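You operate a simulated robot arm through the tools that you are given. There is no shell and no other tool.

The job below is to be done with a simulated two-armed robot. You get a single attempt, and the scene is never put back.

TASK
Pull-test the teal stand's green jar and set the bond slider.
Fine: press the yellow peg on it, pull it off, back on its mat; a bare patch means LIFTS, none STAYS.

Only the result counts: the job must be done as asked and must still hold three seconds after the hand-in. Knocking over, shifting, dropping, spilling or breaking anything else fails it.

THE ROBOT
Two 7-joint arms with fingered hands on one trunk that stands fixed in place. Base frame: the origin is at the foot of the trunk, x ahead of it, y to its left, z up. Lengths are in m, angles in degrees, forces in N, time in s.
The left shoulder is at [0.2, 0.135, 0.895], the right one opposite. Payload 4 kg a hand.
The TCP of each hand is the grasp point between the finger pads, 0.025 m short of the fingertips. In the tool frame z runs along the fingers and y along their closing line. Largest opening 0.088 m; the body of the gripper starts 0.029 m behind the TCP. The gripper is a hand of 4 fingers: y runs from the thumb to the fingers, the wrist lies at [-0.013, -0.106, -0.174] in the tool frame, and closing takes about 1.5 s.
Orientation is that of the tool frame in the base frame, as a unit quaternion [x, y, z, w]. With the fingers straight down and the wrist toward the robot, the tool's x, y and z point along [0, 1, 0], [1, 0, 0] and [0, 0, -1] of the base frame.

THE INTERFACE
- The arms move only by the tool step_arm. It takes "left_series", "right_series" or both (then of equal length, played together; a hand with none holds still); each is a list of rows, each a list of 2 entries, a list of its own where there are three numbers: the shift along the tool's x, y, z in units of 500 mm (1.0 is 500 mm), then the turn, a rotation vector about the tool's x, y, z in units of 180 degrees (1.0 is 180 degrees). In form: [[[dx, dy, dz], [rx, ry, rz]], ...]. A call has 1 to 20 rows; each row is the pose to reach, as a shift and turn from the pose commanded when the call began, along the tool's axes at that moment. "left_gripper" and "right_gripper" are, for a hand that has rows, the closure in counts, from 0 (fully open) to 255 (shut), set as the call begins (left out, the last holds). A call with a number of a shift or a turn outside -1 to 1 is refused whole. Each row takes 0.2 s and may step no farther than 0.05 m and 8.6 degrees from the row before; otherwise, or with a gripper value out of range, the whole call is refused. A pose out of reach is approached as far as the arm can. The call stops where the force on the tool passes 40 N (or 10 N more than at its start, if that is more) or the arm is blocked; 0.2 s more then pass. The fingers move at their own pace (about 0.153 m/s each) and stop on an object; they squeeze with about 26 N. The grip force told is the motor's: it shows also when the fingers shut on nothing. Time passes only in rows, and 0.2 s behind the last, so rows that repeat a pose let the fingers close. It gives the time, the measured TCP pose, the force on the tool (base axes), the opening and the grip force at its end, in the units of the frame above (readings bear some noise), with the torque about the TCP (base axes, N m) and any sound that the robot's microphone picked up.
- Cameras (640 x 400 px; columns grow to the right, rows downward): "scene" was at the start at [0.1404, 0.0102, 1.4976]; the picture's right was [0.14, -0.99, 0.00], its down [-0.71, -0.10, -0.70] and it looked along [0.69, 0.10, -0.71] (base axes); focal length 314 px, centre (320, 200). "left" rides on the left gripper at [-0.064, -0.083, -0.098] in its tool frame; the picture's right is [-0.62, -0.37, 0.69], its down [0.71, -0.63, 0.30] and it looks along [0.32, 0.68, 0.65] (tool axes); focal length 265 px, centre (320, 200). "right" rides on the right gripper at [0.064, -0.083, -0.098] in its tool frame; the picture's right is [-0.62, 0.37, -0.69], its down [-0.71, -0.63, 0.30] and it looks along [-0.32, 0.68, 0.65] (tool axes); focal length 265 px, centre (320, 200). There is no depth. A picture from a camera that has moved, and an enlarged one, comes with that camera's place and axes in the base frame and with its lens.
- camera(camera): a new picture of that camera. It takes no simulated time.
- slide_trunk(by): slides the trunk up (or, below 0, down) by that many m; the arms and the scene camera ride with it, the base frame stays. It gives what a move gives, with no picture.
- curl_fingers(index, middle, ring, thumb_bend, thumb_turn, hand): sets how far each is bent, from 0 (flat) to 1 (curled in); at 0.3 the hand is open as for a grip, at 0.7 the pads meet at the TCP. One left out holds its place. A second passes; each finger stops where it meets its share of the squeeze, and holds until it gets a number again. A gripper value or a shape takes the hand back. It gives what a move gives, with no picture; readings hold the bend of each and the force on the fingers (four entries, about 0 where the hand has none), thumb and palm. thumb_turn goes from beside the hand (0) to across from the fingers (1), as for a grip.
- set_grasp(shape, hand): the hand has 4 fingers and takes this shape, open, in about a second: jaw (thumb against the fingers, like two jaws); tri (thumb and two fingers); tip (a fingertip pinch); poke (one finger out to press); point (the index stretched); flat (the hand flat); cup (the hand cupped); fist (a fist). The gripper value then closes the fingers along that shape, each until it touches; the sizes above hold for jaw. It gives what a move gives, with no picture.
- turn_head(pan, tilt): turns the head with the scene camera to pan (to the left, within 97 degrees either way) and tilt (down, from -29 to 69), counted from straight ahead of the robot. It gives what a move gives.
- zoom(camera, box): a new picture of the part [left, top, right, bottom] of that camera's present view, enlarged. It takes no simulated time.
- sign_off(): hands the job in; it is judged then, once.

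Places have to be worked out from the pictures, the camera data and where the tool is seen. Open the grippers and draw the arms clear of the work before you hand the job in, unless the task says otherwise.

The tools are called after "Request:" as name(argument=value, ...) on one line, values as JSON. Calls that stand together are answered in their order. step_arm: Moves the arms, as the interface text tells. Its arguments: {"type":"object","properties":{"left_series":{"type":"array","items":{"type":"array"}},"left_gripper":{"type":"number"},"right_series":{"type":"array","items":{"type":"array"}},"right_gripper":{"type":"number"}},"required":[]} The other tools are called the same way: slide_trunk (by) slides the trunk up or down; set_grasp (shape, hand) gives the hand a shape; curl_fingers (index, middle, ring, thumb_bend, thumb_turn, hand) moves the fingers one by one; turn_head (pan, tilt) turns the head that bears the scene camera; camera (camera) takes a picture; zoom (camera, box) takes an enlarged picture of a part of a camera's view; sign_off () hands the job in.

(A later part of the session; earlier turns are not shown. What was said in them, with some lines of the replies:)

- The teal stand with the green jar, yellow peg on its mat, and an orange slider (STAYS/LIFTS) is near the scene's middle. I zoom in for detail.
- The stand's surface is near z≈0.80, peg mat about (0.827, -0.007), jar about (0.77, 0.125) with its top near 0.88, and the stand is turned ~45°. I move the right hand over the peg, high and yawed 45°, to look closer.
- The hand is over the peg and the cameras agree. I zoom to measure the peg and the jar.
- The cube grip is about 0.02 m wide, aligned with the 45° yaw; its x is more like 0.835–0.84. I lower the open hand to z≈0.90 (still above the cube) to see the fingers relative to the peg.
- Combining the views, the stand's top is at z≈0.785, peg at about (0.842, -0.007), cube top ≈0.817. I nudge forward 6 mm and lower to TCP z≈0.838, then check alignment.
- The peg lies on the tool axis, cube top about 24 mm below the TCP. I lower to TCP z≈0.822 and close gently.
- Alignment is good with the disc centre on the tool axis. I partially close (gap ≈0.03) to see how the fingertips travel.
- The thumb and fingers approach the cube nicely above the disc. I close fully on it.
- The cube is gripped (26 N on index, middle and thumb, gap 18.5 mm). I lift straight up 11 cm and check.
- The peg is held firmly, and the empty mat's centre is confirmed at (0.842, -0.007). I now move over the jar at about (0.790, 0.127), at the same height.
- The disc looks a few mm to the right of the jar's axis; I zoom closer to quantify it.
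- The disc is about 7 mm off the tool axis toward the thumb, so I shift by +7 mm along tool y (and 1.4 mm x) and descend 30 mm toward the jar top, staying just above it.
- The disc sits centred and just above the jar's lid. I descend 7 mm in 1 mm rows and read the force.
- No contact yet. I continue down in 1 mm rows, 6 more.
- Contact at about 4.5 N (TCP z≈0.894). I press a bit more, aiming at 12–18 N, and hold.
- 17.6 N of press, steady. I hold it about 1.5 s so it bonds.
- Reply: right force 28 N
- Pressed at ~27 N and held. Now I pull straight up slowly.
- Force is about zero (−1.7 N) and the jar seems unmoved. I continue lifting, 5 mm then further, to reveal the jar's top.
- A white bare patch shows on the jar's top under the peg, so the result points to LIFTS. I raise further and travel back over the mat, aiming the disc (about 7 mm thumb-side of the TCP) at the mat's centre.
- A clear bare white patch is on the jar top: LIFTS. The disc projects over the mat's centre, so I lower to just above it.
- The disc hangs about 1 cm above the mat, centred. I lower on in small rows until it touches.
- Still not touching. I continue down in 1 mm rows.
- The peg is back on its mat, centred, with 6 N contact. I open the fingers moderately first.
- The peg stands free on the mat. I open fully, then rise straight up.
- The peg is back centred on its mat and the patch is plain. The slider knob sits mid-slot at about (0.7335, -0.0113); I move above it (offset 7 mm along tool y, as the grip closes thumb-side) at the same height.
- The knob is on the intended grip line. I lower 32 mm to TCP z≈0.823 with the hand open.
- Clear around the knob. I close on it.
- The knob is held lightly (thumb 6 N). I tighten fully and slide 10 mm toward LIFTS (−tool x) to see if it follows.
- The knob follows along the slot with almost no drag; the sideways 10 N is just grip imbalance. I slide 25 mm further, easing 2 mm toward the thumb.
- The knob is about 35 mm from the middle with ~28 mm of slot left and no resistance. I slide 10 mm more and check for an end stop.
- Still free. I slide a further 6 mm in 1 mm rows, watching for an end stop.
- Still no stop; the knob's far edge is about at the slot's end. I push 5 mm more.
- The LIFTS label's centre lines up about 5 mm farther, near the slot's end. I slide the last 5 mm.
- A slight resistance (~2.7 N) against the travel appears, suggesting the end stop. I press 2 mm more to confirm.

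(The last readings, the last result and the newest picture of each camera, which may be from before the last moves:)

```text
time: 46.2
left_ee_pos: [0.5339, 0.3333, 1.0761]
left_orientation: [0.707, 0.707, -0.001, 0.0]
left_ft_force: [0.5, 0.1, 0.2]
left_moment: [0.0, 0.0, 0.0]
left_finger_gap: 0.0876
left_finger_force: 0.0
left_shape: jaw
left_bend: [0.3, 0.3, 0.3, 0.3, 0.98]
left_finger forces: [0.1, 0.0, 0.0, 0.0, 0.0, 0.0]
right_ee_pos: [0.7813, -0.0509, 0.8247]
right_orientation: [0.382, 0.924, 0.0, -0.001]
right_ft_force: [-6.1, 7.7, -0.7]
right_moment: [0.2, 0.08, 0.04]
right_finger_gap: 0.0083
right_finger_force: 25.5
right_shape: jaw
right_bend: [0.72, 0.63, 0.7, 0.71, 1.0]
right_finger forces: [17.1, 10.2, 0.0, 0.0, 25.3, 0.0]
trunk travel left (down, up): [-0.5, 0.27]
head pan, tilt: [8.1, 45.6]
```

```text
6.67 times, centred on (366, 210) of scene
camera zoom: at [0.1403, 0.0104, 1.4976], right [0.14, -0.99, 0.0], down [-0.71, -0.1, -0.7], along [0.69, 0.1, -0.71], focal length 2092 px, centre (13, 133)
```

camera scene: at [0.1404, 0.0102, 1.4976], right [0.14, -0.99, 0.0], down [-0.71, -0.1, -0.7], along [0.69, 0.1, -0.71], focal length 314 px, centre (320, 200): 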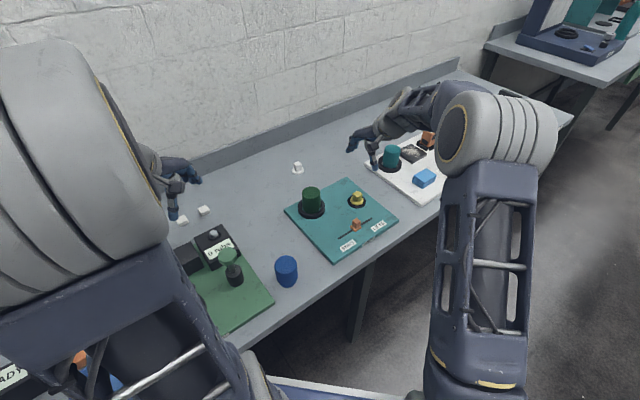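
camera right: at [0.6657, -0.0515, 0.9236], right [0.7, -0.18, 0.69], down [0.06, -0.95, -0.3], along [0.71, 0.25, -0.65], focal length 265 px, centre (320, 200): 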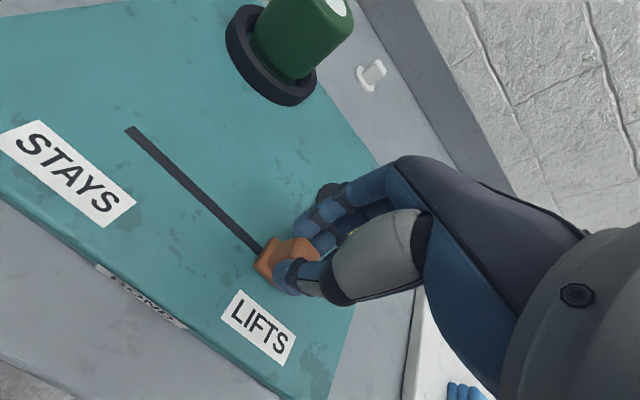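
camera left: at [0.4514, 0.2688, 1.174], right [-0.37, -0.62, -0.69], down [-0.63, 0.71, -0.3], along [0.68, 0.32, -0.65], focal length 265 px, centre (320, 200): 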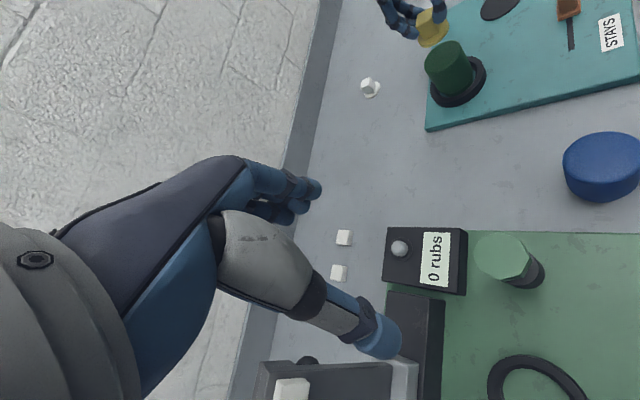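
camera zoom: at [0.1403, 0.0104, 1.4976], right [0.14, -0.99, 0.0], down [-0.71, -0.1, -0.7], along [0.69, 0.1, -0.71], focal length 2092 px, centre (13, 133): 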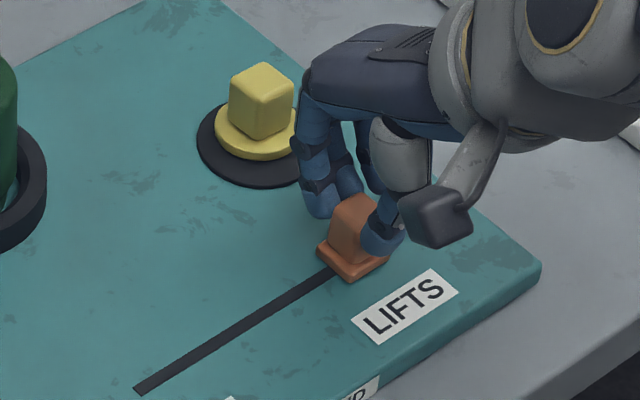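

End stop reached (≈10 N). I unload 2 mm and open only partially, to stay clear of the peg behind the fingers.

Request:
step_arm(right_series=[[[0.004, 0, 0], [0, 0, 0]], [[0.004, 0, 0], [0, 0, 0]]])

Request:
step_arm(right_series=[[[0, 0, 0], [0, 0, 0]], [[0, 0, 0], [0, 0, 0]], [[0, 0, 0], [0, 0, 0]], [[0, 0, 0], [0, 0, 0]], [[0, 0, 0], [0, 0, 0]], [[0, 0, 0], [0, 0, 0]]], right_gripper=145)

Request:
zoom(camera="scene", box=[330, 180, 402, 240])

Request:
camera(camera="right")

```text
time: 46.8
left_ee_pos: [0.5336, 0.3345, 1.0758]
left_orientation: [0.707, 0.707, 0.0, 0.0]
left_ft_force: [0.0, 0.3, -0.1]
left_moment: [0.01, 0.01, 0.01]
left_finger_gap: 0.0874
left_finger_force: 0.1
left_shape: jaw
left_bend: [0.3, 0.3, 0.3, 0.3, 0.98]
left_finger forces: [0.0, 0.0, 0.0, 0.0, 0.0, 0.1]
right_ee_pos: [0.7796, -0.0511, 0.8268]
right_orientation: [0.383, 0.924, 0.0, 0.0]
right_ft_force: [-2.1, 5.8, -2.0]
right_moment: [0.13, -0.03, 0.04]
right_finger_gap: 0.0081
right_finger_force: 26.8
right_shape: jaw
right_bend: [0.72, 0.63, 0.7, 0.71, 1.0]
right_finger forces: [17.4, 10.4, 0.0, 0.1, 25.1, 0.1]
trunk travel left (down, up): [-0.5, 0.27]
head pan, tilt: [8.1, 45.6]
```

```text
time: 48.2
left_ee_pos: [0.534, 0.3346, 1.0763]
left_orientation: [0.708, 0.707, 0.0, 0.001]
left_ft_force: [0.0, 0.5, 0.2]
left_moment: [0.02, 0.0, 0.01]
left_finger_gap: 0.0876
left_finger_force: 0.1
left_shape: jaw
left_bend: [0.3, 0.3, 0.3, 0.3, 0.98]
left_finger forces: [0.1, 0.1, 0.1, 0.0, 0.0, 0.1]
right_ee_pos: [0.7801, -0.05, 0.825]
right_orientation: [0.382, 0.924, 0.001, 0.0]
right_ft_force: [0.5, 0.4, -0.3]
right_moment: [0.01, 0.0, -0.01]
right_finger_gap: 0.0374
right_finger_force: 0.0
right_shape: jaw
right_bend: [0.74, 0.48, 0.44, 0.72, 1.0]
right_finger forces: [0.0, 0.0, 0.0, 0.0, 0.0, 0.0]
trunk travel left (down, up): [-0.5, 0.27]
head pan, tilt: [8.1, 45.6]
```

```text
6.67 times, centred on (366, 210) of scene
camera zoom: at [0.1405, 0.0102, 1.4976], right [0.14, -0.99, 0.0], down [-0.71, -0.1, -0.7], along [0.69, 0.1, -0.71], focal length 2092 px, centre (13, 133)
```

zoom: 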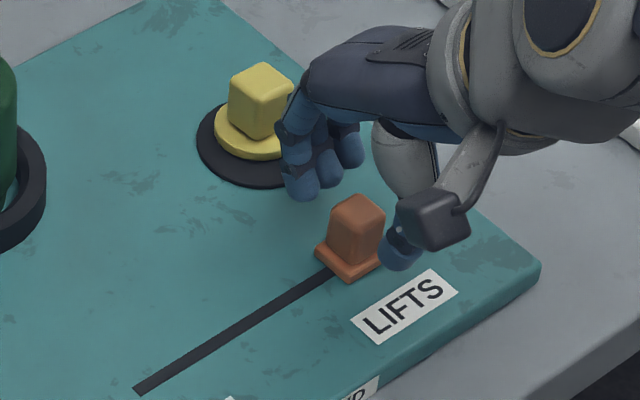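

```text
taken
camera right: at [0.676, -0.0635, 0.9233], right [0.7, -0.18, 0.69], down [0.06, -0.95, -0.3], along [0.71, 0.25, -0.65], focal length 265 px, centre (320, 200)
```

right: 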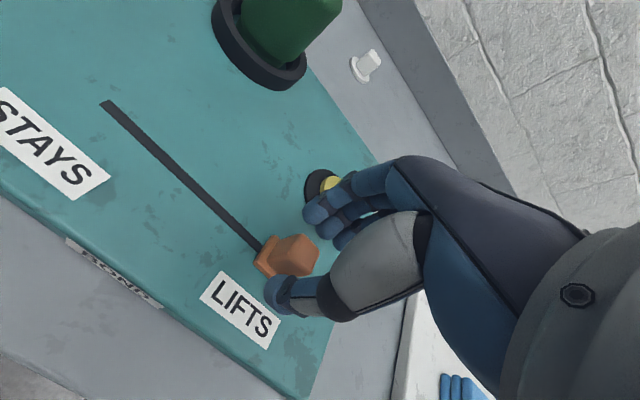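

The knob rests at LIFTS, free of the fingers. I rise straight up, then draw the arm back toward its start pose.

Request:
step_arm(right_series=[[[0, 0, -0.01], [0, 0, 0]], [[0, 0, -0.03], [0, 0, 0]], [[0, 0, -0.08], [0, 0, 0]], [[0, 0, -0.15], [0, 0, 0]], [[0, 0, -0.22], [0, 0, 0]], [[0, 0, -0.3], [0, 0, 0]], [[0, -0.08, -0.38], [0, 0, 0]], [[0, -0.17, -0.43], [0, 0, 0]], [[0, -0.26, -0.48], [0, 0, 0]], [[0, -0.35, -0.5], [0, 0, 0]], [[0, -0.4, -0.5], [0, 0, 0]], [[0, -0.4, -0.5], [0, 0, 0]]])

Request:
step_arm(right_series=[[[0, 0, 0], [0, 0, 0]], [[0, 0, 0], [0, 0, 0]], [[0, 0, 0], [0, 0, 0]]], right_gripper=0)

Request:
camera(camera="scene")

Request:
zoom(camera="scene", box=[270, 160, 410, 270])

```text
refused: row 7 steps farther than a row can; nothing moved
```

```text
time: 49.0
left_ee_pos: [0.5342, 0.3336, 1.0759]
left_orientation: [0.707, 0.707, 0.0, 0.001]
left_ft_force: [0.0, -0.8, -0.2]
left_moment: [0.01, -0.03, 0.01]
left_finger_gap: 0.0877
left_finger_force: 0.0
left_shape: jaw
left_bend: [0.3, 0.3, 0.3, 0.3, 0.98]
left_finger forces: [0.1, 0.1, 0.0, 0.1, 0.1, 0.0]
right_ee_pos: [0.7796, -0.0502, 0.8251]
right_orientation: [0.383, 0.924, 0.0, 0.0]
right_ft_force: [0.8, -0.5, -0.1]
right_moment: [0.0, 0.01, -0.01]
right_finger_gap: 0.0881
right_finger_force: 0.0
right_shape: jaw
right_bend: [0.3, 0.3, 0.3, 0.3, 0.98]
right_finger forces: [0.0, 0.0, 0.0, 0.1, 0.0, 0.1]
trunk travel left (down, up): [-0.5, 0.27]
head pan, tilt: [8.1, 45.6]
```

```text
taken
camera scene: at [0.1404, 0.0102, 1.4976], right [0.14, -0.99, 0.0], down [-0.71, -0.1, -0.7], along [0.69, 0.1, -0.71], focal length 314 px, centre (320, 200)
```

scene: 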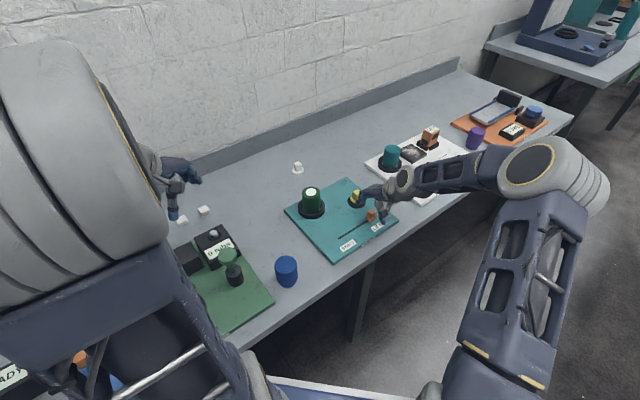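

```text
3.64 times, centred on (340, 215) of scene
camera zoom: at [0.1404, 0.0102, 1.4976], right [0.14, -0.99, 0.0], down [-0.71, -0.1, -0.7], along [0.69, 0.1, -0.71], focal length 1141 px, centre (247, 146)
```

zoom: 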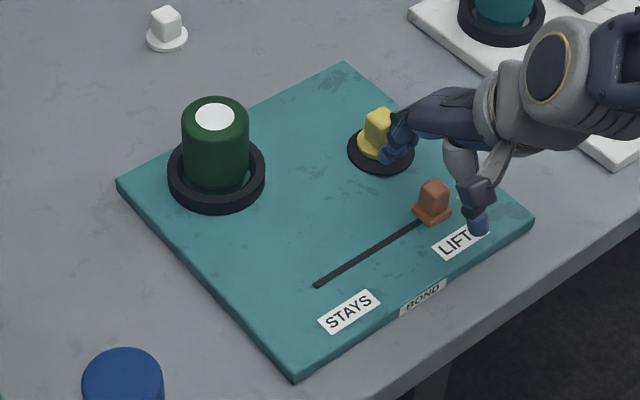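

The rise was refused, and the hand opened fully in place next to the peg. I look closely before moving.

Request:
zoom(camera="scene", box=[335, 175, 395, 225])

Request:
camera(camera="right")

Request:
camera(camera="left")

```text
8.00 times, centred on (365, 200) of scene
camera zoom: at [0.1404, 0.0102, 1.4976], right [0.14, -0.99, 0.0], down [-0.71, -0.1, -0.7], along [0.69, 0.1, -0.71], focal length 2510 px, centre (-40, 200)
```

zoom: 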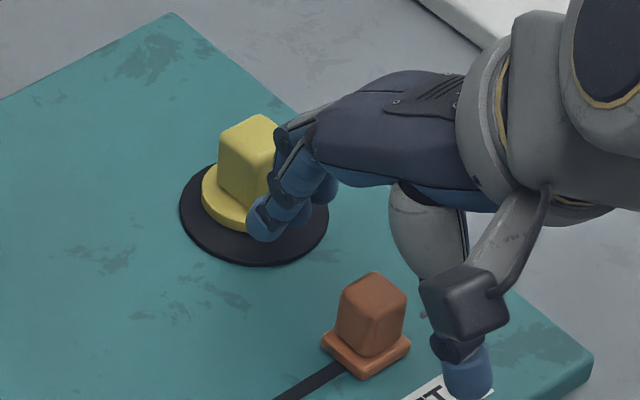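

```text
taken
camera right: at [0.676, -0.0635, 0.9234], right [0.7, -0.18, 0.69], down [0.06, -0.95, -0.3], along [0.71, 0.25, -0.65], focal length 265 px, centre (320, 200)
```

right: 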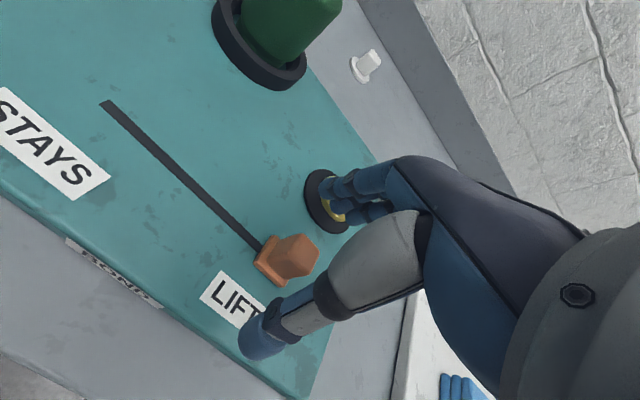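

```text
taken
camera left: at [0.4514, 0.2688, 1.174], right [-0.37, -0.62, -0.69], down [-0.63, 0.71, -0.3], along [0.68, 0.32, -0.65], focal length 265 px, centre (320, 200)
```

left: 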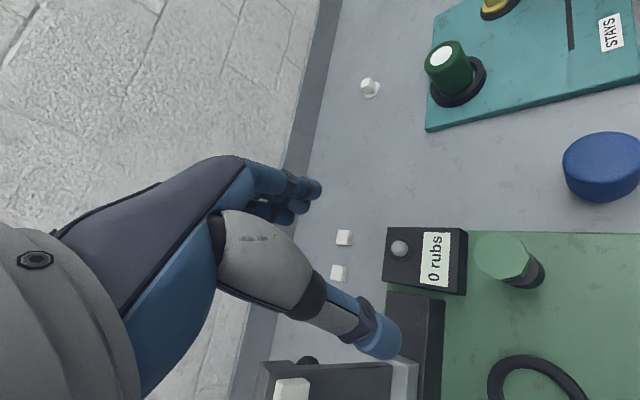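

The fully open fingers now sit over the peg's disc edge. I bring them back to the half-open pose first (which was clear of both), without moving the arm, and check.

Request:
step_arm(right_series=[[[0, 0, 0], [0, 0, 0]], [[0, 0, 0], [0, 0, 0]], [[0, 0, 0], [0, 0, 0]], [[0, 0, 0], [0, 0, 0]], [[0, 0, 0], [0, 0, 0]], [[0, 0, 0], [0, 0, 0]]], right_gripper=140)

Request:
zoom(camera="scene", box=[335, 175, 395, 225])

```text
time: 50.4
left_ee_pos: [0.5337, 0.3353, 1.0767]
left_orientation: [0.707, 0.707, 0.0, 0.0]
left_ft_force: [-0.3, 0.2, -0.2]
left_moment: [0.02, -0.05, 0.0]
left_finger_gap: 0.0879
left_finger_force: 0.0
left_shape: jaw
left_bend: [0.3, 0.3, 0.3, 0.3, 0.98]
left_finger forces: [0.0, 0.0, 0.0, 0.0, 0.0, 0.0]
right_ee_pos: [0.7793, -0.0498, 0.8253]
right_orientation: [0.383, 0.924, 0.0, 0.0]
right_ft_force: [0.1, -0.3, 0.4]
right_moment: [-0.02, -0.03, -0.03]
right_finger_gap: 0.0402
right_finger_force: 0.1
right_shape: jaw
right_bend: [0.74, 0.46, 0.43, 0.71, 1.0]
right_finger forces: [0.0, 0.0, 0.0, 0.0, 0.0, 0.0]
trunk travel left (down, up): [-0.5, 0.27]
head pan, tilt: [8.1, 45.6]
```

```text
8.00 times, centred on (365, 200) of scene
camera zoom: at [0.1405, 0.0102, 1.4976], right [0.14, -0.99, 0.0], down [-0.71, -0.1, -0.7], along [0.69, 0.1, -0.71], focal length 2510 px, centre (-40, 200)
```

zoom: 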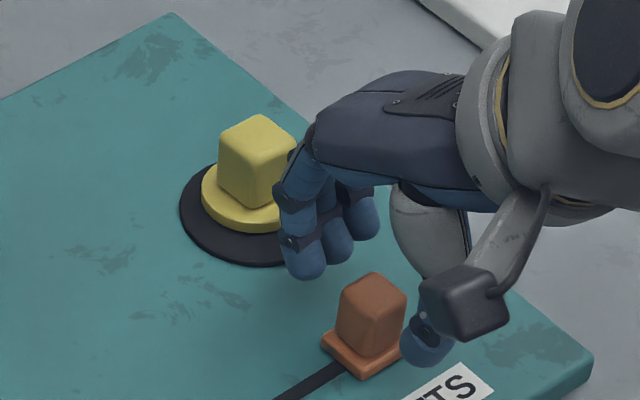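

The fingers are clear of the peg and knob. I now rise straight up with smaller rows.

Request:
step_arm(right_series=[[[0, 0, -0.01], [0, 0, 0]], [[0, 0, -0.03], [0, 0, 0]], [[0, 0, -0.08], [0, 0, 0]], [[0, 0, -0.15], [0, 0, 0]], [[0, 0, -0.22], [0, 0, 0]], [[0, 0, -0.22], [0, 0, 0]]])

Request:
zoom(camera="scene", box=[335, 175, 395, 225])

Request:
camera(camera="right")

```text
time: 51.8
left_ee_pos: [0.5338, 0.3342, 1.0762]
left_orientation: [0.707, 0.707, 0.0, 0.0]
left_ft_force: [0.1, -0.1, 0.4]
left_moment: [0.03, 0.0, 0.01]
left_finger_gap: 0.0878
left_finger_force: 0.1
left_shape: jaw
left_bend: [0.3, 0.3, 0.3, 0.3, 0.98]
left_finger forces: [0.0, 0.0, 0.0, 0.0, 0.0, 0.1]
right_ee_pos: [0.7788, -0.0484, 0.9373]
right_orientation: [0.382, 0.924, 0.0, 0.0]
right_ft_force: [-0.9, 0.5, 0.6]
right_moment: [-0.03, -0.02, -0.01]
right_finger_gap: 0.0402
right_finger_force: 0.0
right_shape: jaw
right_bend: [0.74, 0.46, 0.43, 0.71, 1.0]
right_finger forces: [0.0, 0.0, 0.0, 0.1, 0.0, 0.1]
trunk travel left (down, up): [-0.5, 0.27]
head pan, tilt: [8.1, 45.6]
```

```text
8.00 times, centred on (365, 200) of scene
camera zoom: at [0.1405, 0.0102, 1.4976], right [0.14, -0.99, 0.0], down [-0.71, -0.1, -0.7], along [0.69, 0.1, -0.71], focal length 2510 px, centre (-40, 200)
```

zoom: 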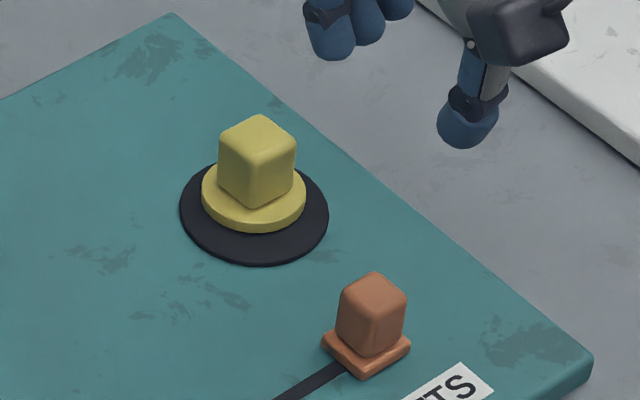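

```text
taken
camera right: at [0.6757, -0.0619, 1.0351], right [0.7, -0.18, 0.69], down [0.06, -0.95, -0.3], along [0.71, 0.25, -0.65], focal length 265 px, centre (320, 200)
```

right: 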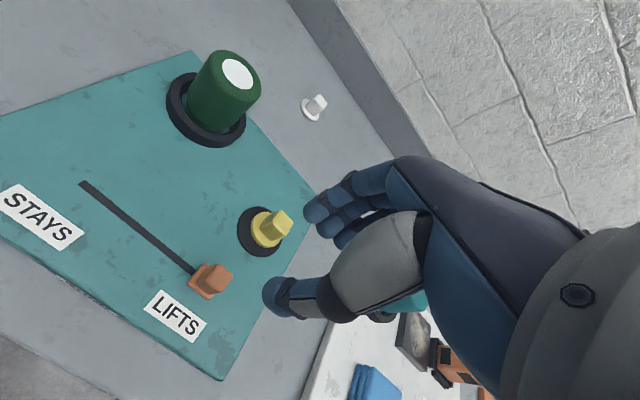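

The slider reads LIFTS, but the stray opening nudged the peg about 5 mm, so it's now ~1 cm off the mat's centre toward +x. I zoom from the other camera to confirm before recentring it.

Request:
zoom(camera="right", box=[225, 190, 305, 270])

Request:
zoom(camera="scene", box=[340, 180, 376, 210])

Request:
zoom(camera="left", box=[430, 0, 640, 120])

```text
5.00 times, centred on (265, 230) of right
camera zoom: at [0.6757, -0.0619, 1.0351], right [0.7, -0.18, 0.69], down [0.06, -0.95, -0.3], along [0.71, 0.25, -0.65], focal length 1327 px, centre (595, 50)
```

zoom: 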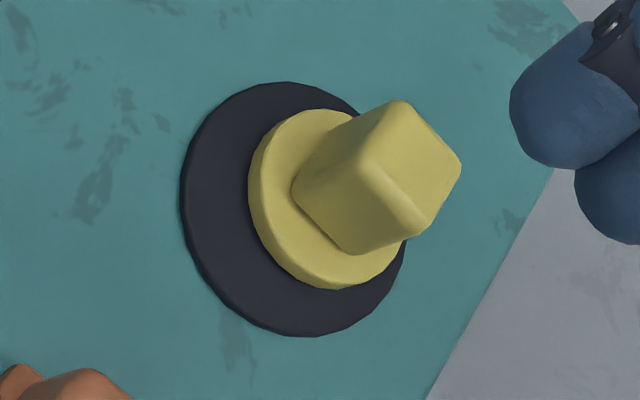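

```text
13.33 times, centred on (358, 195) of scene
camera zoom: at [0.1405, 0.0102, 1.4976], right [0.14, -0.99, 0.0], down [-0.71, -0.1, -0.7], along [0.69, 0.1, -0.71], focal length 4183 px, centre (-187, 267)
```

zoom: 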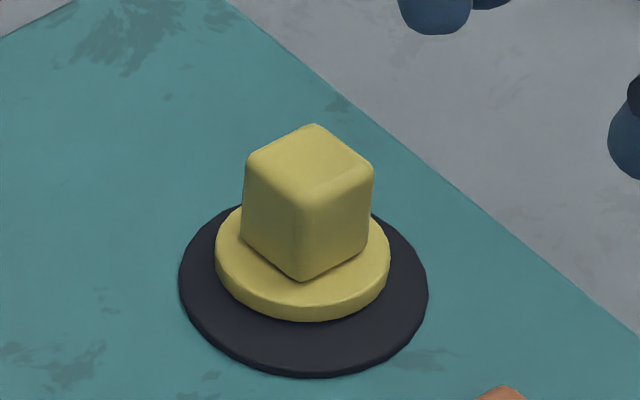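

```text
3.05 times, centred on (535, 60) of left
camera zoom: at [0.4515, 0.2688, 1.174], right [-0.37, -0.62, -0.69], down [-0.63, 0.71, -0.3], along [0.68, 0.32, -0.65], focal length 809 px, centre (-335, 627)
```

zoom: 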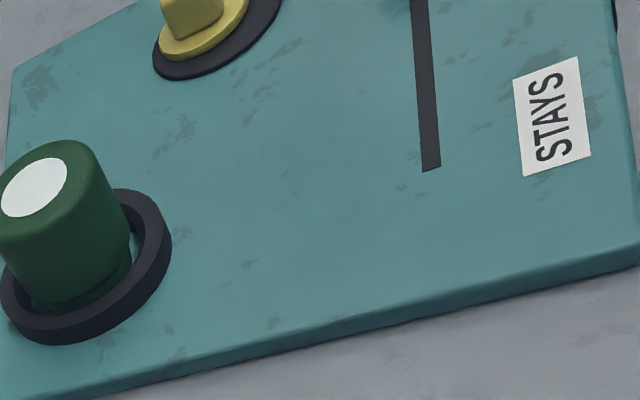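

Both views agree: the peg is ~10 mm off in +x. I'll re-grip it at about (0.849, -0.007) with the hand half open, moving over it first.

Request:
step_arm(right_series=[[[-0.01, 0.04, 0], [0, 0, 0]], [[-0.02, 0.09, 0], [0, 0, 0]], [[-0.03, 0.13, 0], [0, 0, 0]], [[-0.0407, 0.1666, 0], [0, 0, 0]], [[-0.0407, 0.1666, 0.05], [0, 0, 0]], [[-0.0407, 0.1666, 0.1], [0, 0, 0]], [[-0.0407, 0.1666, 0.15], [0, 0, 0]], [[-0.0407, 0.1666, 0.15], [0, 0, 0]]], right_gripper=80)

Request:
zoom(camera="scene", box=[335, 175, 395, 225])

Request:
camera(camera="right")

```text
time: 53.6
left_ee_pos: [0.5344, 0.3333, 1.0757]
left_orientation: [0.707, 0.707, 0.0, 0.0]
left_ft_force: [-0.2, -1.1, 0.1]
left_moment: [0.02, -0.05, 0.01]
left_finger_gap: 0.0877
left_finger_force: 0.0
left_shape: jaw
left_bend: [0.3, 0.3, 0.3, 0.3, 0.98]
left_finger forces: [0.0, 0.0, 0.1, 0.0, 0.0, 0.1]
right_ee_pos: [0.8543, -0.0056, 0.859]
right_orientation: [0.382, 0.924, 0.0, 0.0]
right_ft_force: [-0.3, -0.3, 0.5]
right_moment: [0.0, 0.03, -0.01]
right_finger_gap: 0.0599
right_finger_force: 0.0
right_shape: jaw
right_bend: [0.28, 0.38, 0.34, 0.59, 1.0]
right_finger forces: [0.0, 0.0, 0.0, 0.1, 0.1, 0.0]
trunk travel left (down, up): [-0.5, 0.27]
head pan, tilt: [8.1, 45.6]
```

```text
8.00 times, centred on (365, 200) of scene
camera zoom: at [0.1404, 0.0102, 1.4976], right [0.14, -0.99, 0.0], down [-0.71, -0.1, -0.7], along [0.69, 0.1, -0.71], focal length 2510 px, centre (-40, 200)
```

zoom: 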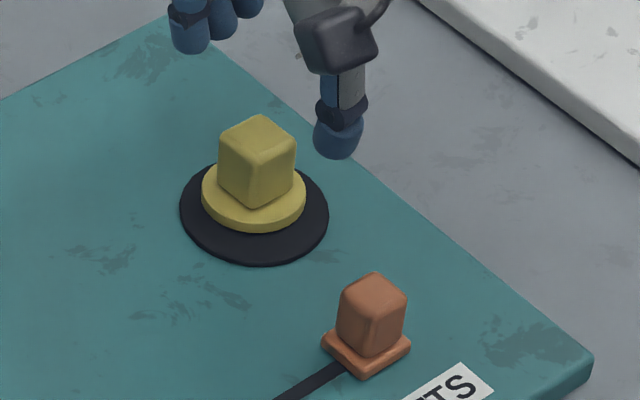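

```text
taken
camera right: at [0.7506, -0.0186, 0.9577], right [0.7, -0.18, 0.69], down [0.06, -0.95, -0.3], along [0.71, 0.25, -0.65], focal length 265 px, centre (320, 200)
```

right: 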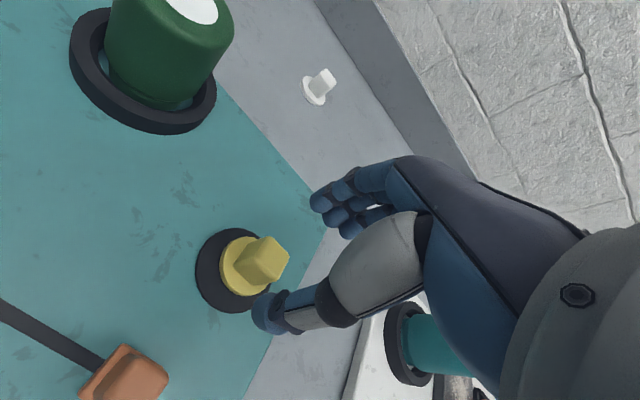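

The peg sits about 5 mm off in tool x; I correct that and lower to grip height.

Request:
step_arm(right_series=[[[0.01, -0.004, 0.01], [0, 0, 0]], [[0.01, -0.004, 0.03], [0, 0, 0]], [[0.01, -0.004, 0.05], [0, 0, 0]], [[0.01, -0.004, 0.066], [0, 0, 0]], [[0.01, -0.004, 0.071], [0, 0, 0]], [[0.01, -0.004, 0.071], [0, 0, 0]]])

Request:
zoom(camera="scene", box=[335, 175, 395, 225])

Request:
zoom(camera="right", box=[200, 160, 400, 370])

```text
time: 55.0
left_ee_pos: [0.5336, 0.3342, 1.077]
left_orientation: [0.707, 0.707, 0.001, 0.0]
left_ft_force: [0.0, 0.2, -0.5]
left_moment: [0.0, 0.01, -0.02]
left_finger_gap: 0.0878
left_finger_force: 0.1
left_shape: jaw
left_bend: [0.3, 0.3, 0.3, 0.3, 0.98]
left_finger forces: [0.0, 0.1, 0.1, 0.0, 0.1, 0.0]
right_ee_pos: [0.8489, -0.0043, 0.8257]
right_orientation: [0.383, 0.924, 0.0, 0.0]
right_ft_force: [0.3, -0.1, 0.0]
right_moment: [0.0, 0.01, -0.02]
right_finger_gap: 0.0598
right_finger_force: 0.0
right_shape: jaw
right_bend: [0.28, 0.38, 0.34, 0.59, 1.0]
right_finger forces: [0.0, 0.1, 0.1, 0.0, 0.0, 0.1]
trunk travel left (down, up): [-0.5, 0.27]
head pan, tilt: [8.1, 45.6]
```

```text
8.00 times, centred on (365, 200) of scene
camera zoom: at [0.1405, 0.0102, 1.4976], right [0.14, -0.99, 0.0], down [-0.71, -0.1, -0.7], along [0.69, 0.1, -0.71], focal length 2510 px, centre (-40, 200)
```

zoom: 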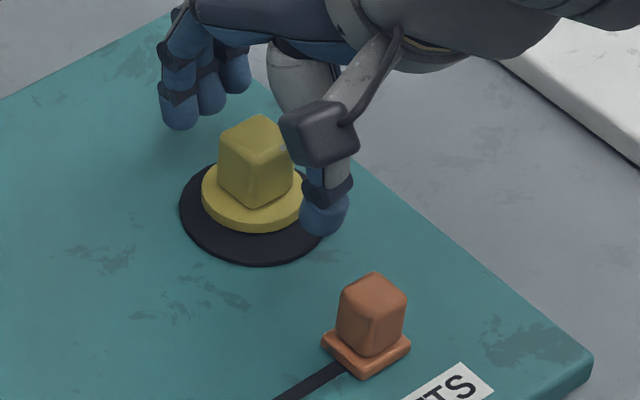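

```text
1.90 times, centred on (300, 265) of right
camera zoom: at [0.7443, -0.0172, 0.9225], right [0.7, -0.18, 0.69], down [0.06, -0.95, -0.3], along [0.71, 0.25, -0.65], focal length 506 px, centre (358, 76)
```

zoom: 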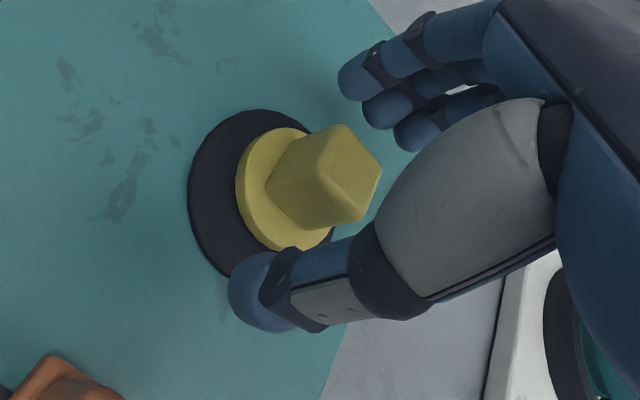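

Well placed around the cube. I lower 2 mm and close.

Request:
step_arm(right_series=[[[0, 0, 0.004], [0, 0, 0]], [[0, 0, 0.004], [0, 0, 0]], [[0, 0, 0.004], [0, 0, 0]], [[0, 0, 0.004], [0, 0, 0]], [[0, 0, 0.004], [0, 0, 0]], [[0, 0, 0.004], [0, 0, 0]], [[0, 0, 0.004], [0, 0, 0]], [[0, 0, 0.004], [0, 0, 0]]], right_gripper=255)

Request:
zoom(camera="scene", box=[335, 175, 395, 225])

Request:
zoom(camera="right", box=[200, 160, 400, 370])

```text
time: 56.8
left_ee_pos: [0.5331, 0.3327, 1.0771]
left_orientation: [0.708, 0.706, 0.0, 0.0]
left_ft_force: [-0.1, -0.3, -0.1]
left_moment: [0.02, 0.0, 0.03]
left_finger_gap: 0.0876
left_finger_force: 0.0
left_shape: jaw
left_bend: [0.3, 0.3, 0.3, 0.3, 0.98]
left_finger forces: [0.0, 0.0, 0.0, 0.0, 0.0, 0.1]
right_ee_pos: [0.8497, -0.0032, 0.823]
right_orientation: [0.383, 0.924, -0.001, 0.0]
right_ft_force: [-0.2, 0.5, 0.6]
right_moment: [-0.01, 0.0, 0.03]
right_finger_gap: 0.019
right_finger_force: 25.7
right_shape: jaw
right_bend: [0.73, 0.57, 0.71, 0.75, 1.0]
right_finger forces: [14.5, 7.9, 0.7, 0.1, 23.2, 0.1]
trunk travel left (down, up): [-0.5, 0.27]
head pan, tilt: [8.1, 45.6]
```

```text
8.00 times, centred on (365, 200) of scene
camera zoom: at [0.1404, 0.0102, 1.4976], right [0.14, -0.99, 0.0], down [-0.71, -0.1, -0.7], along [0.69, 0.1, -0.71], focal length 2510 px, centre (-40, 200)
```

zoom: 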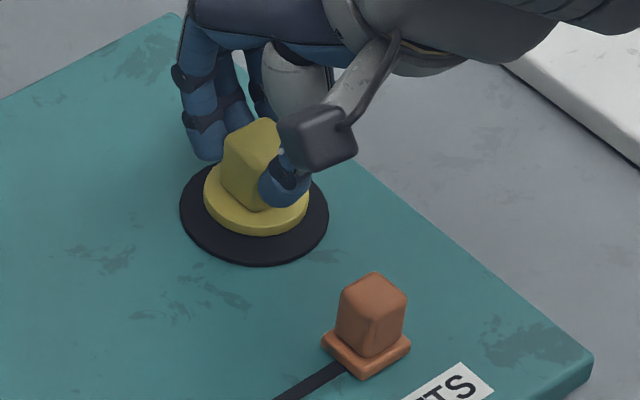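

```text
1.90 times, centred on (300, 265) of right
camera zoom: at [0.7445, -0.0168, 0.9206], right [0.7, -0.18, 0.69], down [0.06, -0.95, -0.3], along [0.71, 0.25, -0.65], focal length 506 px, centre (358, 76)
```

zoom: 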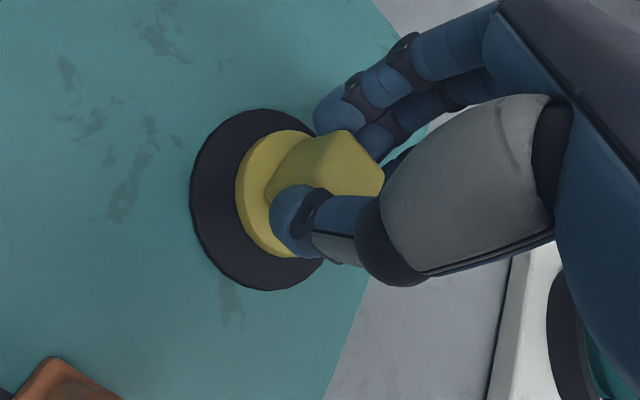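

Gripped again (26 N). I lift 4 mm, shift about 9.5 mm back toward the mat's centre, and lower again.

Request:
step_arm(right_series=[[[0, 0, -0.004], [0, 0, 0]], [[0, 0, -0.01], [0, 0, 0]], [[0.004, -0.005, -0.01], [0, 0, 0]], [[0.008, -0.01, -0.01], [0, 0, 0]], [[0.012, -0.0148, -0.01], [0, 0, 0]], [[0.012, -0.0148, -0.01], [0, 0, 0]], [[0.012, -0.0148, -0.004], [0, 0, 0]], [[0.012, -0.0148, 0], [0, 0, 0]], [[0.012, -0.0148, 0], [0, 0, 0]]])

Request:
zoom(camera="scene", box=[335, 175, 395, 225])

Request:
zoom(camera="right", box=[200, 160, 400, 370])

```text
time: 58.8
left_ee_pos: [0.5342, 0.3338, 1.0764]
left_orientation: [0.707, 0.707, 0.0, 0.0]
left_ft_force: [0.0, -0.6, 0.1]
left_moment: [-0.01, 0.01, 0.02]
left_finger_gap: 0.0878
left_finger_force: 0.0
left_shape: jaw
left_bend: [0.3, 0.3, 0.3, 0.3, 0.98]
left_finger forces: [0.0, 0.1, 0.1, 0.1, 0.0, 0.0]
right_ee_pos: [0.8405, -0.004, 0.8217]
right_orientation: [0.382, 0.924, -0.001, 0.001]
right_ft_force: [-0.1, 0.1, -0.3]
right_moment: [-0.03, 0.01, 0.0]
right_finger_gap: 0.019
right_finger_force: 25.7
right_shape: jaw
right_bend: [0.73, 0.57, 0.71, 0.75, 1.0]
right_finger forces: [14.6, 7.8, 0.5, 0.0, 23.1, 0.0]
trunk travel left (down, up): [-0.5, 0.27]
head pan, tilt: [8.1, 45.6]
```

```text
8.00 times, centred on (365, 200) of scene
camera zoom: at [0.1404, 0.0102, 1.4976], right [0.14, -0.99, 0.0], down [-0.71, -0.1, -0.7], along [0.69, 0.1, -0.71], focal length 2510 px, centre (-40, 200)
```

zoom: 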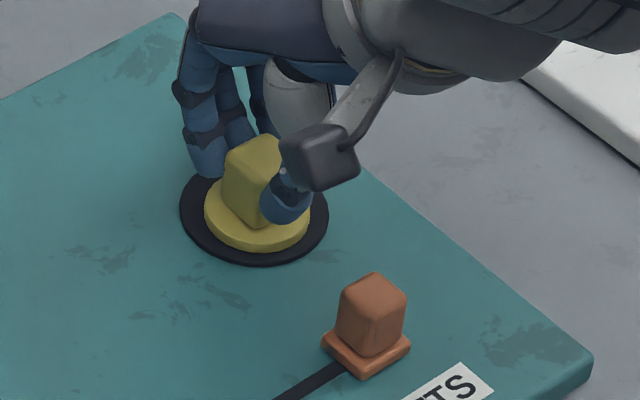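

```text
1.90 times, centred on (300, 265) of right
camera zoom: at [0.7354, -0.0178, 0.9208], right [0.7, -0.18, 0.69], down [0.06, -0.95, -0.3], along [0.71, 0.25, -0.65], focal length 506 px, centre (358, 76)
```

zoom: 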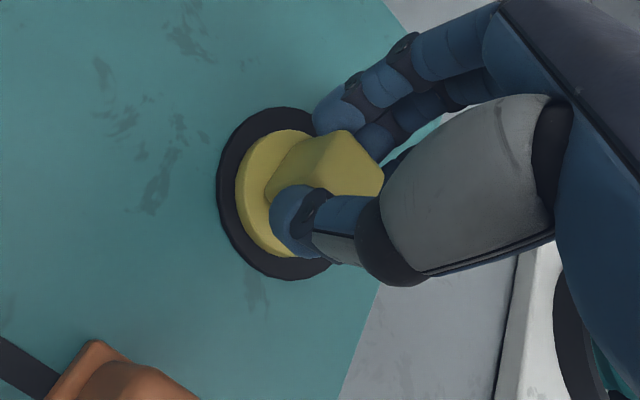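

The disc is now concentric with the mat. I lower 1 mm to seat it and open part way.

Request:
step_arm(right_series=[[[0, 0, 0.001], [0, 0, 0]], [[0, 0, 0.002], [0, 0, 0]], [[0, 0, 0.002], [0, 0, 0]]])

Request:
step_arm(right_series=[[[0, 0, 0], [0, 0, 0]], [[0, 0, 0], [0, 0, 0]], [[0, 0, 0], [0, 0, 0]], [[0, 0, 0], [0, 0, 0]], [[0, 0, 0], [0, 0, 0]], [[0, 0, 0], [0, 0, 0]]], right_gripper=120)

Request:
zoom(camera="scene", box=[335, 175, 395, 225])

Request:
zoom(camera="right", box=[200, 160, 400, 370])

```text
time: 59.6
left_ee_pos: [0.5329, 0.3338, 1.077]
left_orientation: [0.707, 0.708, 0.0, 0.0]
left_ft_force: [0.3, 0.7, 0.6]
left_moment: [-0.05, -0.03, 0.01]
left_finger_gap: 0.0877
left_finger_force: 0.0
left_shape: jaw
left_bend: [0.3, 0.3, 0.3, 0.3, 0.98]
left_finger forces: [0.0, 0.1, 0.0, 0.0, 0.0, 0.1]
right_ee_pos: [0.8399, -0.0061, 0.8215]
right_orientation: [0.383, 0.924, 0.0, 0.0]
right_ft_force: [-1.6, 0.1, 4.4]
right_moment: [0.03, 0.0, -0.06]
right_finger_gap: 0.0196
right_finger_force: 25.5
right_shape: jaw
right_bend: [0.73, 0.57, 0.71, 0.75, 1.0]
right_finger forces: [14.8, 8.2, 0.6, 0.0, 23.8, 0.0]
trunk travel left (down, up): [-0.5, 0.27]
head pan, tilt: [8.1, 45.6]
```

```text
time: 61.0
left_ee_pos: [0.5345, 0.3341, 1.075]
left_orientation: [0.708, 0.707, 0.0, 0.0]
left_ft_force: [-0.6, -0.3, -0.1]
left_moment: [0.02, 0.01, -0.02]
left_finger_gap: 0.0876
left_finger_force: 0.0
left_shape: jaw
left_bend: [0.3, 0.3, 0.3, 0.3, 0.98]
left_finger forces: [0.0, 0.0, 0.0, 0.0, 0.2, 0.1]
right_ee_pos: [0.8405, -0.005, 0.8213]
right_orientation: [0.383, 0.924, -0.001, -0.001]
right_ft_force: [0.0, -0.4, -0.8]
right_moment: [0.02, -0.01, 0.0]
right_finger_gap: 0.0459
right_finger_force: 0.1
right_shape: jaw
right_bend: [0.74, 0.43, 0.4, 0.68, 1.0]
right_finger forces: [0.0, 0.1, 0.1, 0.0, 0.0, 0.1]
trunk travel left (down, up): [-0.5, 0.27]
head pan, tilt: [8.1, 45.6]
```

```text
8.00 times, centred on (365, 200) of scene
camera zoom: at [0.1405, 0.0102, 1.4976], right [0.14, -0.99, 0.0], down [-0.71, -0.1, -0.7], along [0.69, 0.1, -0.71], focal length 2510 px, centre (-40, 200)
```

zoom: 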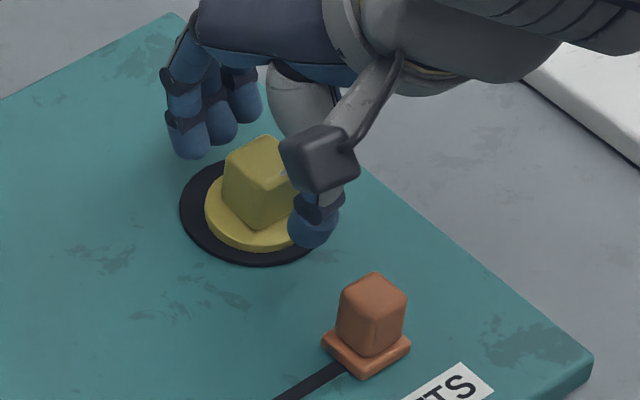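

```text
1.90 times, centred on (300, 265) of right
camera zoom: at [0.7354, -0.0179, 0.92], right [0.7, -0.18, 0.69], down [0.06, -0.95, -0.3], along [0.71, 0.25, -0.65], focal length 506 px, centre (358, 76)
```

zoom: 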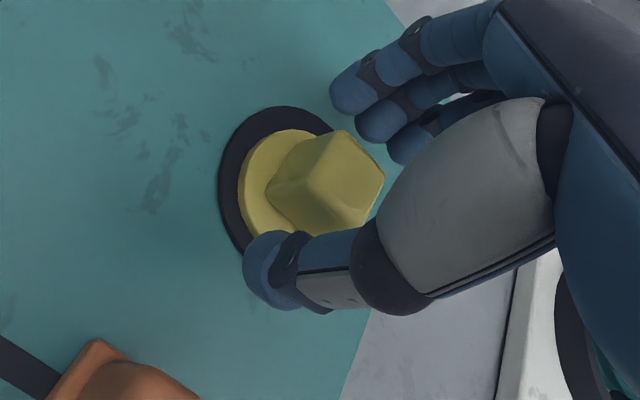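

The peg is free and centred. I rise straight up (rows within limits), keeping the hand half open until clear.

Request:
step_arm(right_series=[[[0, 0, -0.01], [0, 0, 0]], [[0, 0, -0.03], [0, 0, 0]], [[0, 0, -0.08], [0, 0, 0]], [[0, 0, -0.15], [0, 0, 0]], [[0, 0, -0.22], [0, 0, 0]], [[0, 0, -0.3], [0, 0, 0]], [[0, 0, -0.3], [0, 0, 0]]])

Request:
zoom(camera="scene", box=[335, 175, 395, 225])

```text
time: 62.6
left_ee_pos: [0.5336, 0.3336, 1.0755]
left_orientation: [0.707, 0.707, -0.001, 0.0]
left_ft_force: [-0.5, 0.3, -0.4]
left_moment: [-0.02, -0.02, -0.01]
left_finger_gap: 0.0874
left_finger_force: 0.1
left_shape: jaw
left_bend: [0.3, 0.3, 0.3, 0.3, 0.98]
left_finger forces: [0.1, 0.0, 0.0, 0.1, 0.1, 0.0]
right_ee_pos: [0.8397, -0.0044, 0.9718]
right_orientation: [0.383, 0.924, 0.0, 0.0]
right_ft_force: [1.0, 1.0, 0.1]
right_moment: [-0.03, 0.02, -0.02]
right_finger_gap: 0.0461
right_finger_force: 0.1
right_shape: jaw
right_bend: [0.74, 0.43, 0.4, 0.68, 1.0]
right_finger forces: [0.1, 0.0, 0.0, 0.0, 0.0, 0.0]
trunk travel left (down, up): [-0.5, 0.27]
head pan, tilt: [8.1, 45.6]
```

```text
8.00 times, centred on (365, 200) of scene
camera zoom: at [0.1405, 0.0102, 1.4976], right [0.14, -0.99, 0.0], down [-0.71, -0.1, -0.7], along [0.69, 0.1, -0.71], focal length 2510 px, centre (-40, 200)
```

zoom: 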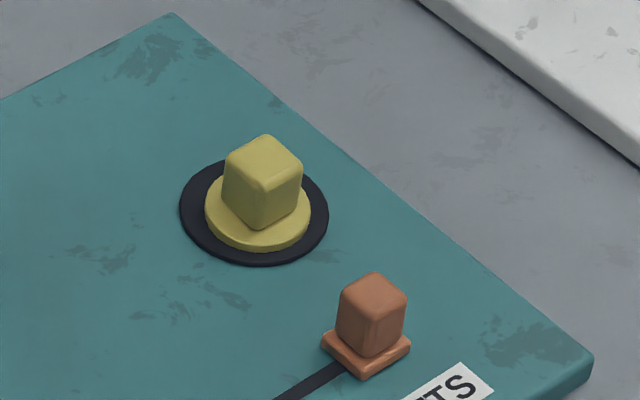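

The peg is centred on its mat and the slider at LIFTS. I withdraw the right arm to its starting pose with the hand open.

Request:
step_arm(right_series=[[[0.029, -0.0672, -0.0256], [0, 0, 0.025]], [[0.058, -0.1344, -0.0512], [0, 0, 0.05]], [[0.087, -0.2016, -0.0768], [0, 0, 0.075]], [[0.116, -0.2688, -0.1024], [0, 0, 0.1]], [[0.145, -0.336, -0.128], [0, 0, 0.125]], [[0.174, -0.4032, -0.1536], [0, 0, 0.15]], [[0.203, -0.4704, -0.1792], [0, 0, 0.175]], [[0.232, -0.5376, -0.2048], [0, 0, 0.2]], [[0.261, -0.6048, -0.2304], [0, 0, 0.225]], [[0.29, -0.672, -0.256], [0, 0, 0.25]], [[0.29, -0.672, -0.256], [0, 0, 0.25]]], right_gripper=0)

Request:
camera(camera="scene")

Request:
zoom(camera="scene", box=[270, 160, 410, 270])

Request:
camera(camera="right")

```text
time: 65.0
left_ee_pos: [0.5335, 0.333, 1.0758]
left_orientation: [0.707, 0.707, 0.001, 0.0]
left_ft_force: [0.2, 0.4, 0.1]
left_moment: [-0.03, -0.04, 0.0]
left_finger_gap: 0.0877
left_finger_force: 0.1
left_shape: jaw
left_bend: [0.3, 0.3, 0.3, 0.3, 0.98]
left_finger forces: [0.1, 0.0, 0.0, 0.1, 0.0, 0.0]
right_ee_pos: [0.4996, -0.1414, 1.0999]
right_orientation: [0.707, 0.707, 0.0, -0.001]
right_ft_force: [0.4, -0.3, 0.0]
right_moment: [0.02, 0.0, -0.01]
right_finger_gap: 0.0875
right_finger_force: 0.0
right_shape: jaw
right_bend: [0.3, 0.3, 0.3, 0.3, 0.98]
right_finger forces: [0.1, 0.0, 0.0, 0.0, 0.0, 0.1]
trunk travel left (down, up): [-0.5, 0.27]
head pan, tilt: [8.1, 45.6]
```

```text
taken
camera scene: at [0.1405, 0.0101, 1.4976], right [0.14, -0.99, 0.0], down [-0.71, -0.1, -0.7], along [0.69, 0.1, -0.71], focal length 314 px, centre (320, 200)
```

scene: 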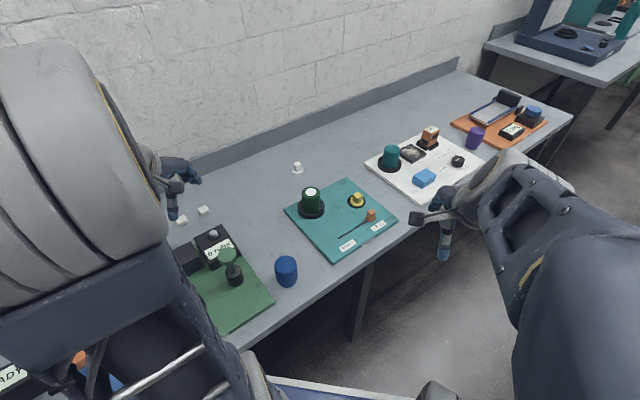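

```text
3.64 times, centred on (340, 215) of scene
camera zoom: at [0.1405, 0.0101, 1.4976], right [0.14, -0.99, 0.0], down [-0.71, -0.1, -0.7], along [0.69, 0.1, -0.71], focal length 1141 px, centre (247, 146)
```

zoom: 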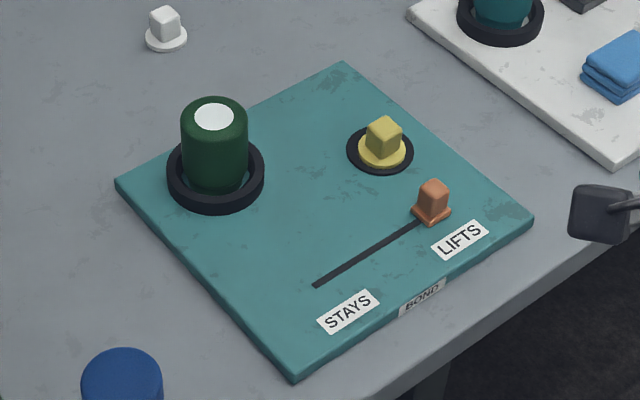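

```text
taken
camera right: at [0.416, -0.0758, 1.1981], right [0.37, -0.62, 0.69], down [-0.63, -0.71, -0.3], along [0.68, -0.32, -0.66], focal length 265 px, centre (320, 200)
```

right: 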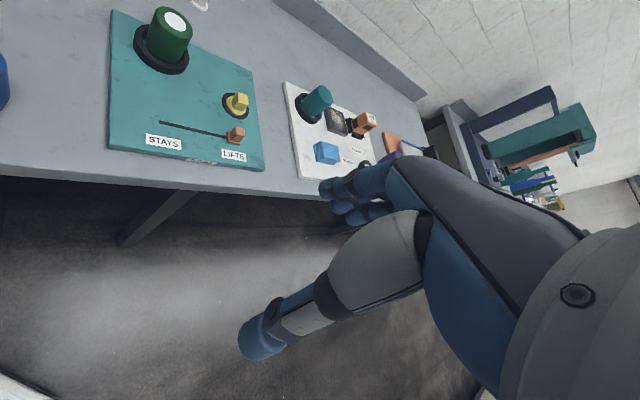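

Everything is in place: a bare patch on the green jar, the peg centred on its mat, the slider at LIFTS, nothing else moved, and both arms clear with open hands. I hand the job in.

Request:
sign_off()

```text
The job is handed in.
```

The green jar's coating lifted, so I set the bond slider to LIFTS and handed the job in.

- **Test:** I pressed the yellow peg on the jar's top with up to about 27 N for a couple of seconds, then pulled it straight off. It left a clear bare white patch.
- **Slider:** The knob is at its end stop by the LIFTS label. I felt about 10 N of resistance there before letting go.
- **Peg:** It is back on its mat, within about 2 mm of centre. My first placement was up to about 9 mm off centre. Then one of my moves was refused, and the next call opened the hand fully beside the peg and nudged it. I gripped it again and re-centred it.

The final pictures show the jar still in its ring and nothing else moved. The right arm is back at its start pose, the left arm never moved, and both hands are open.
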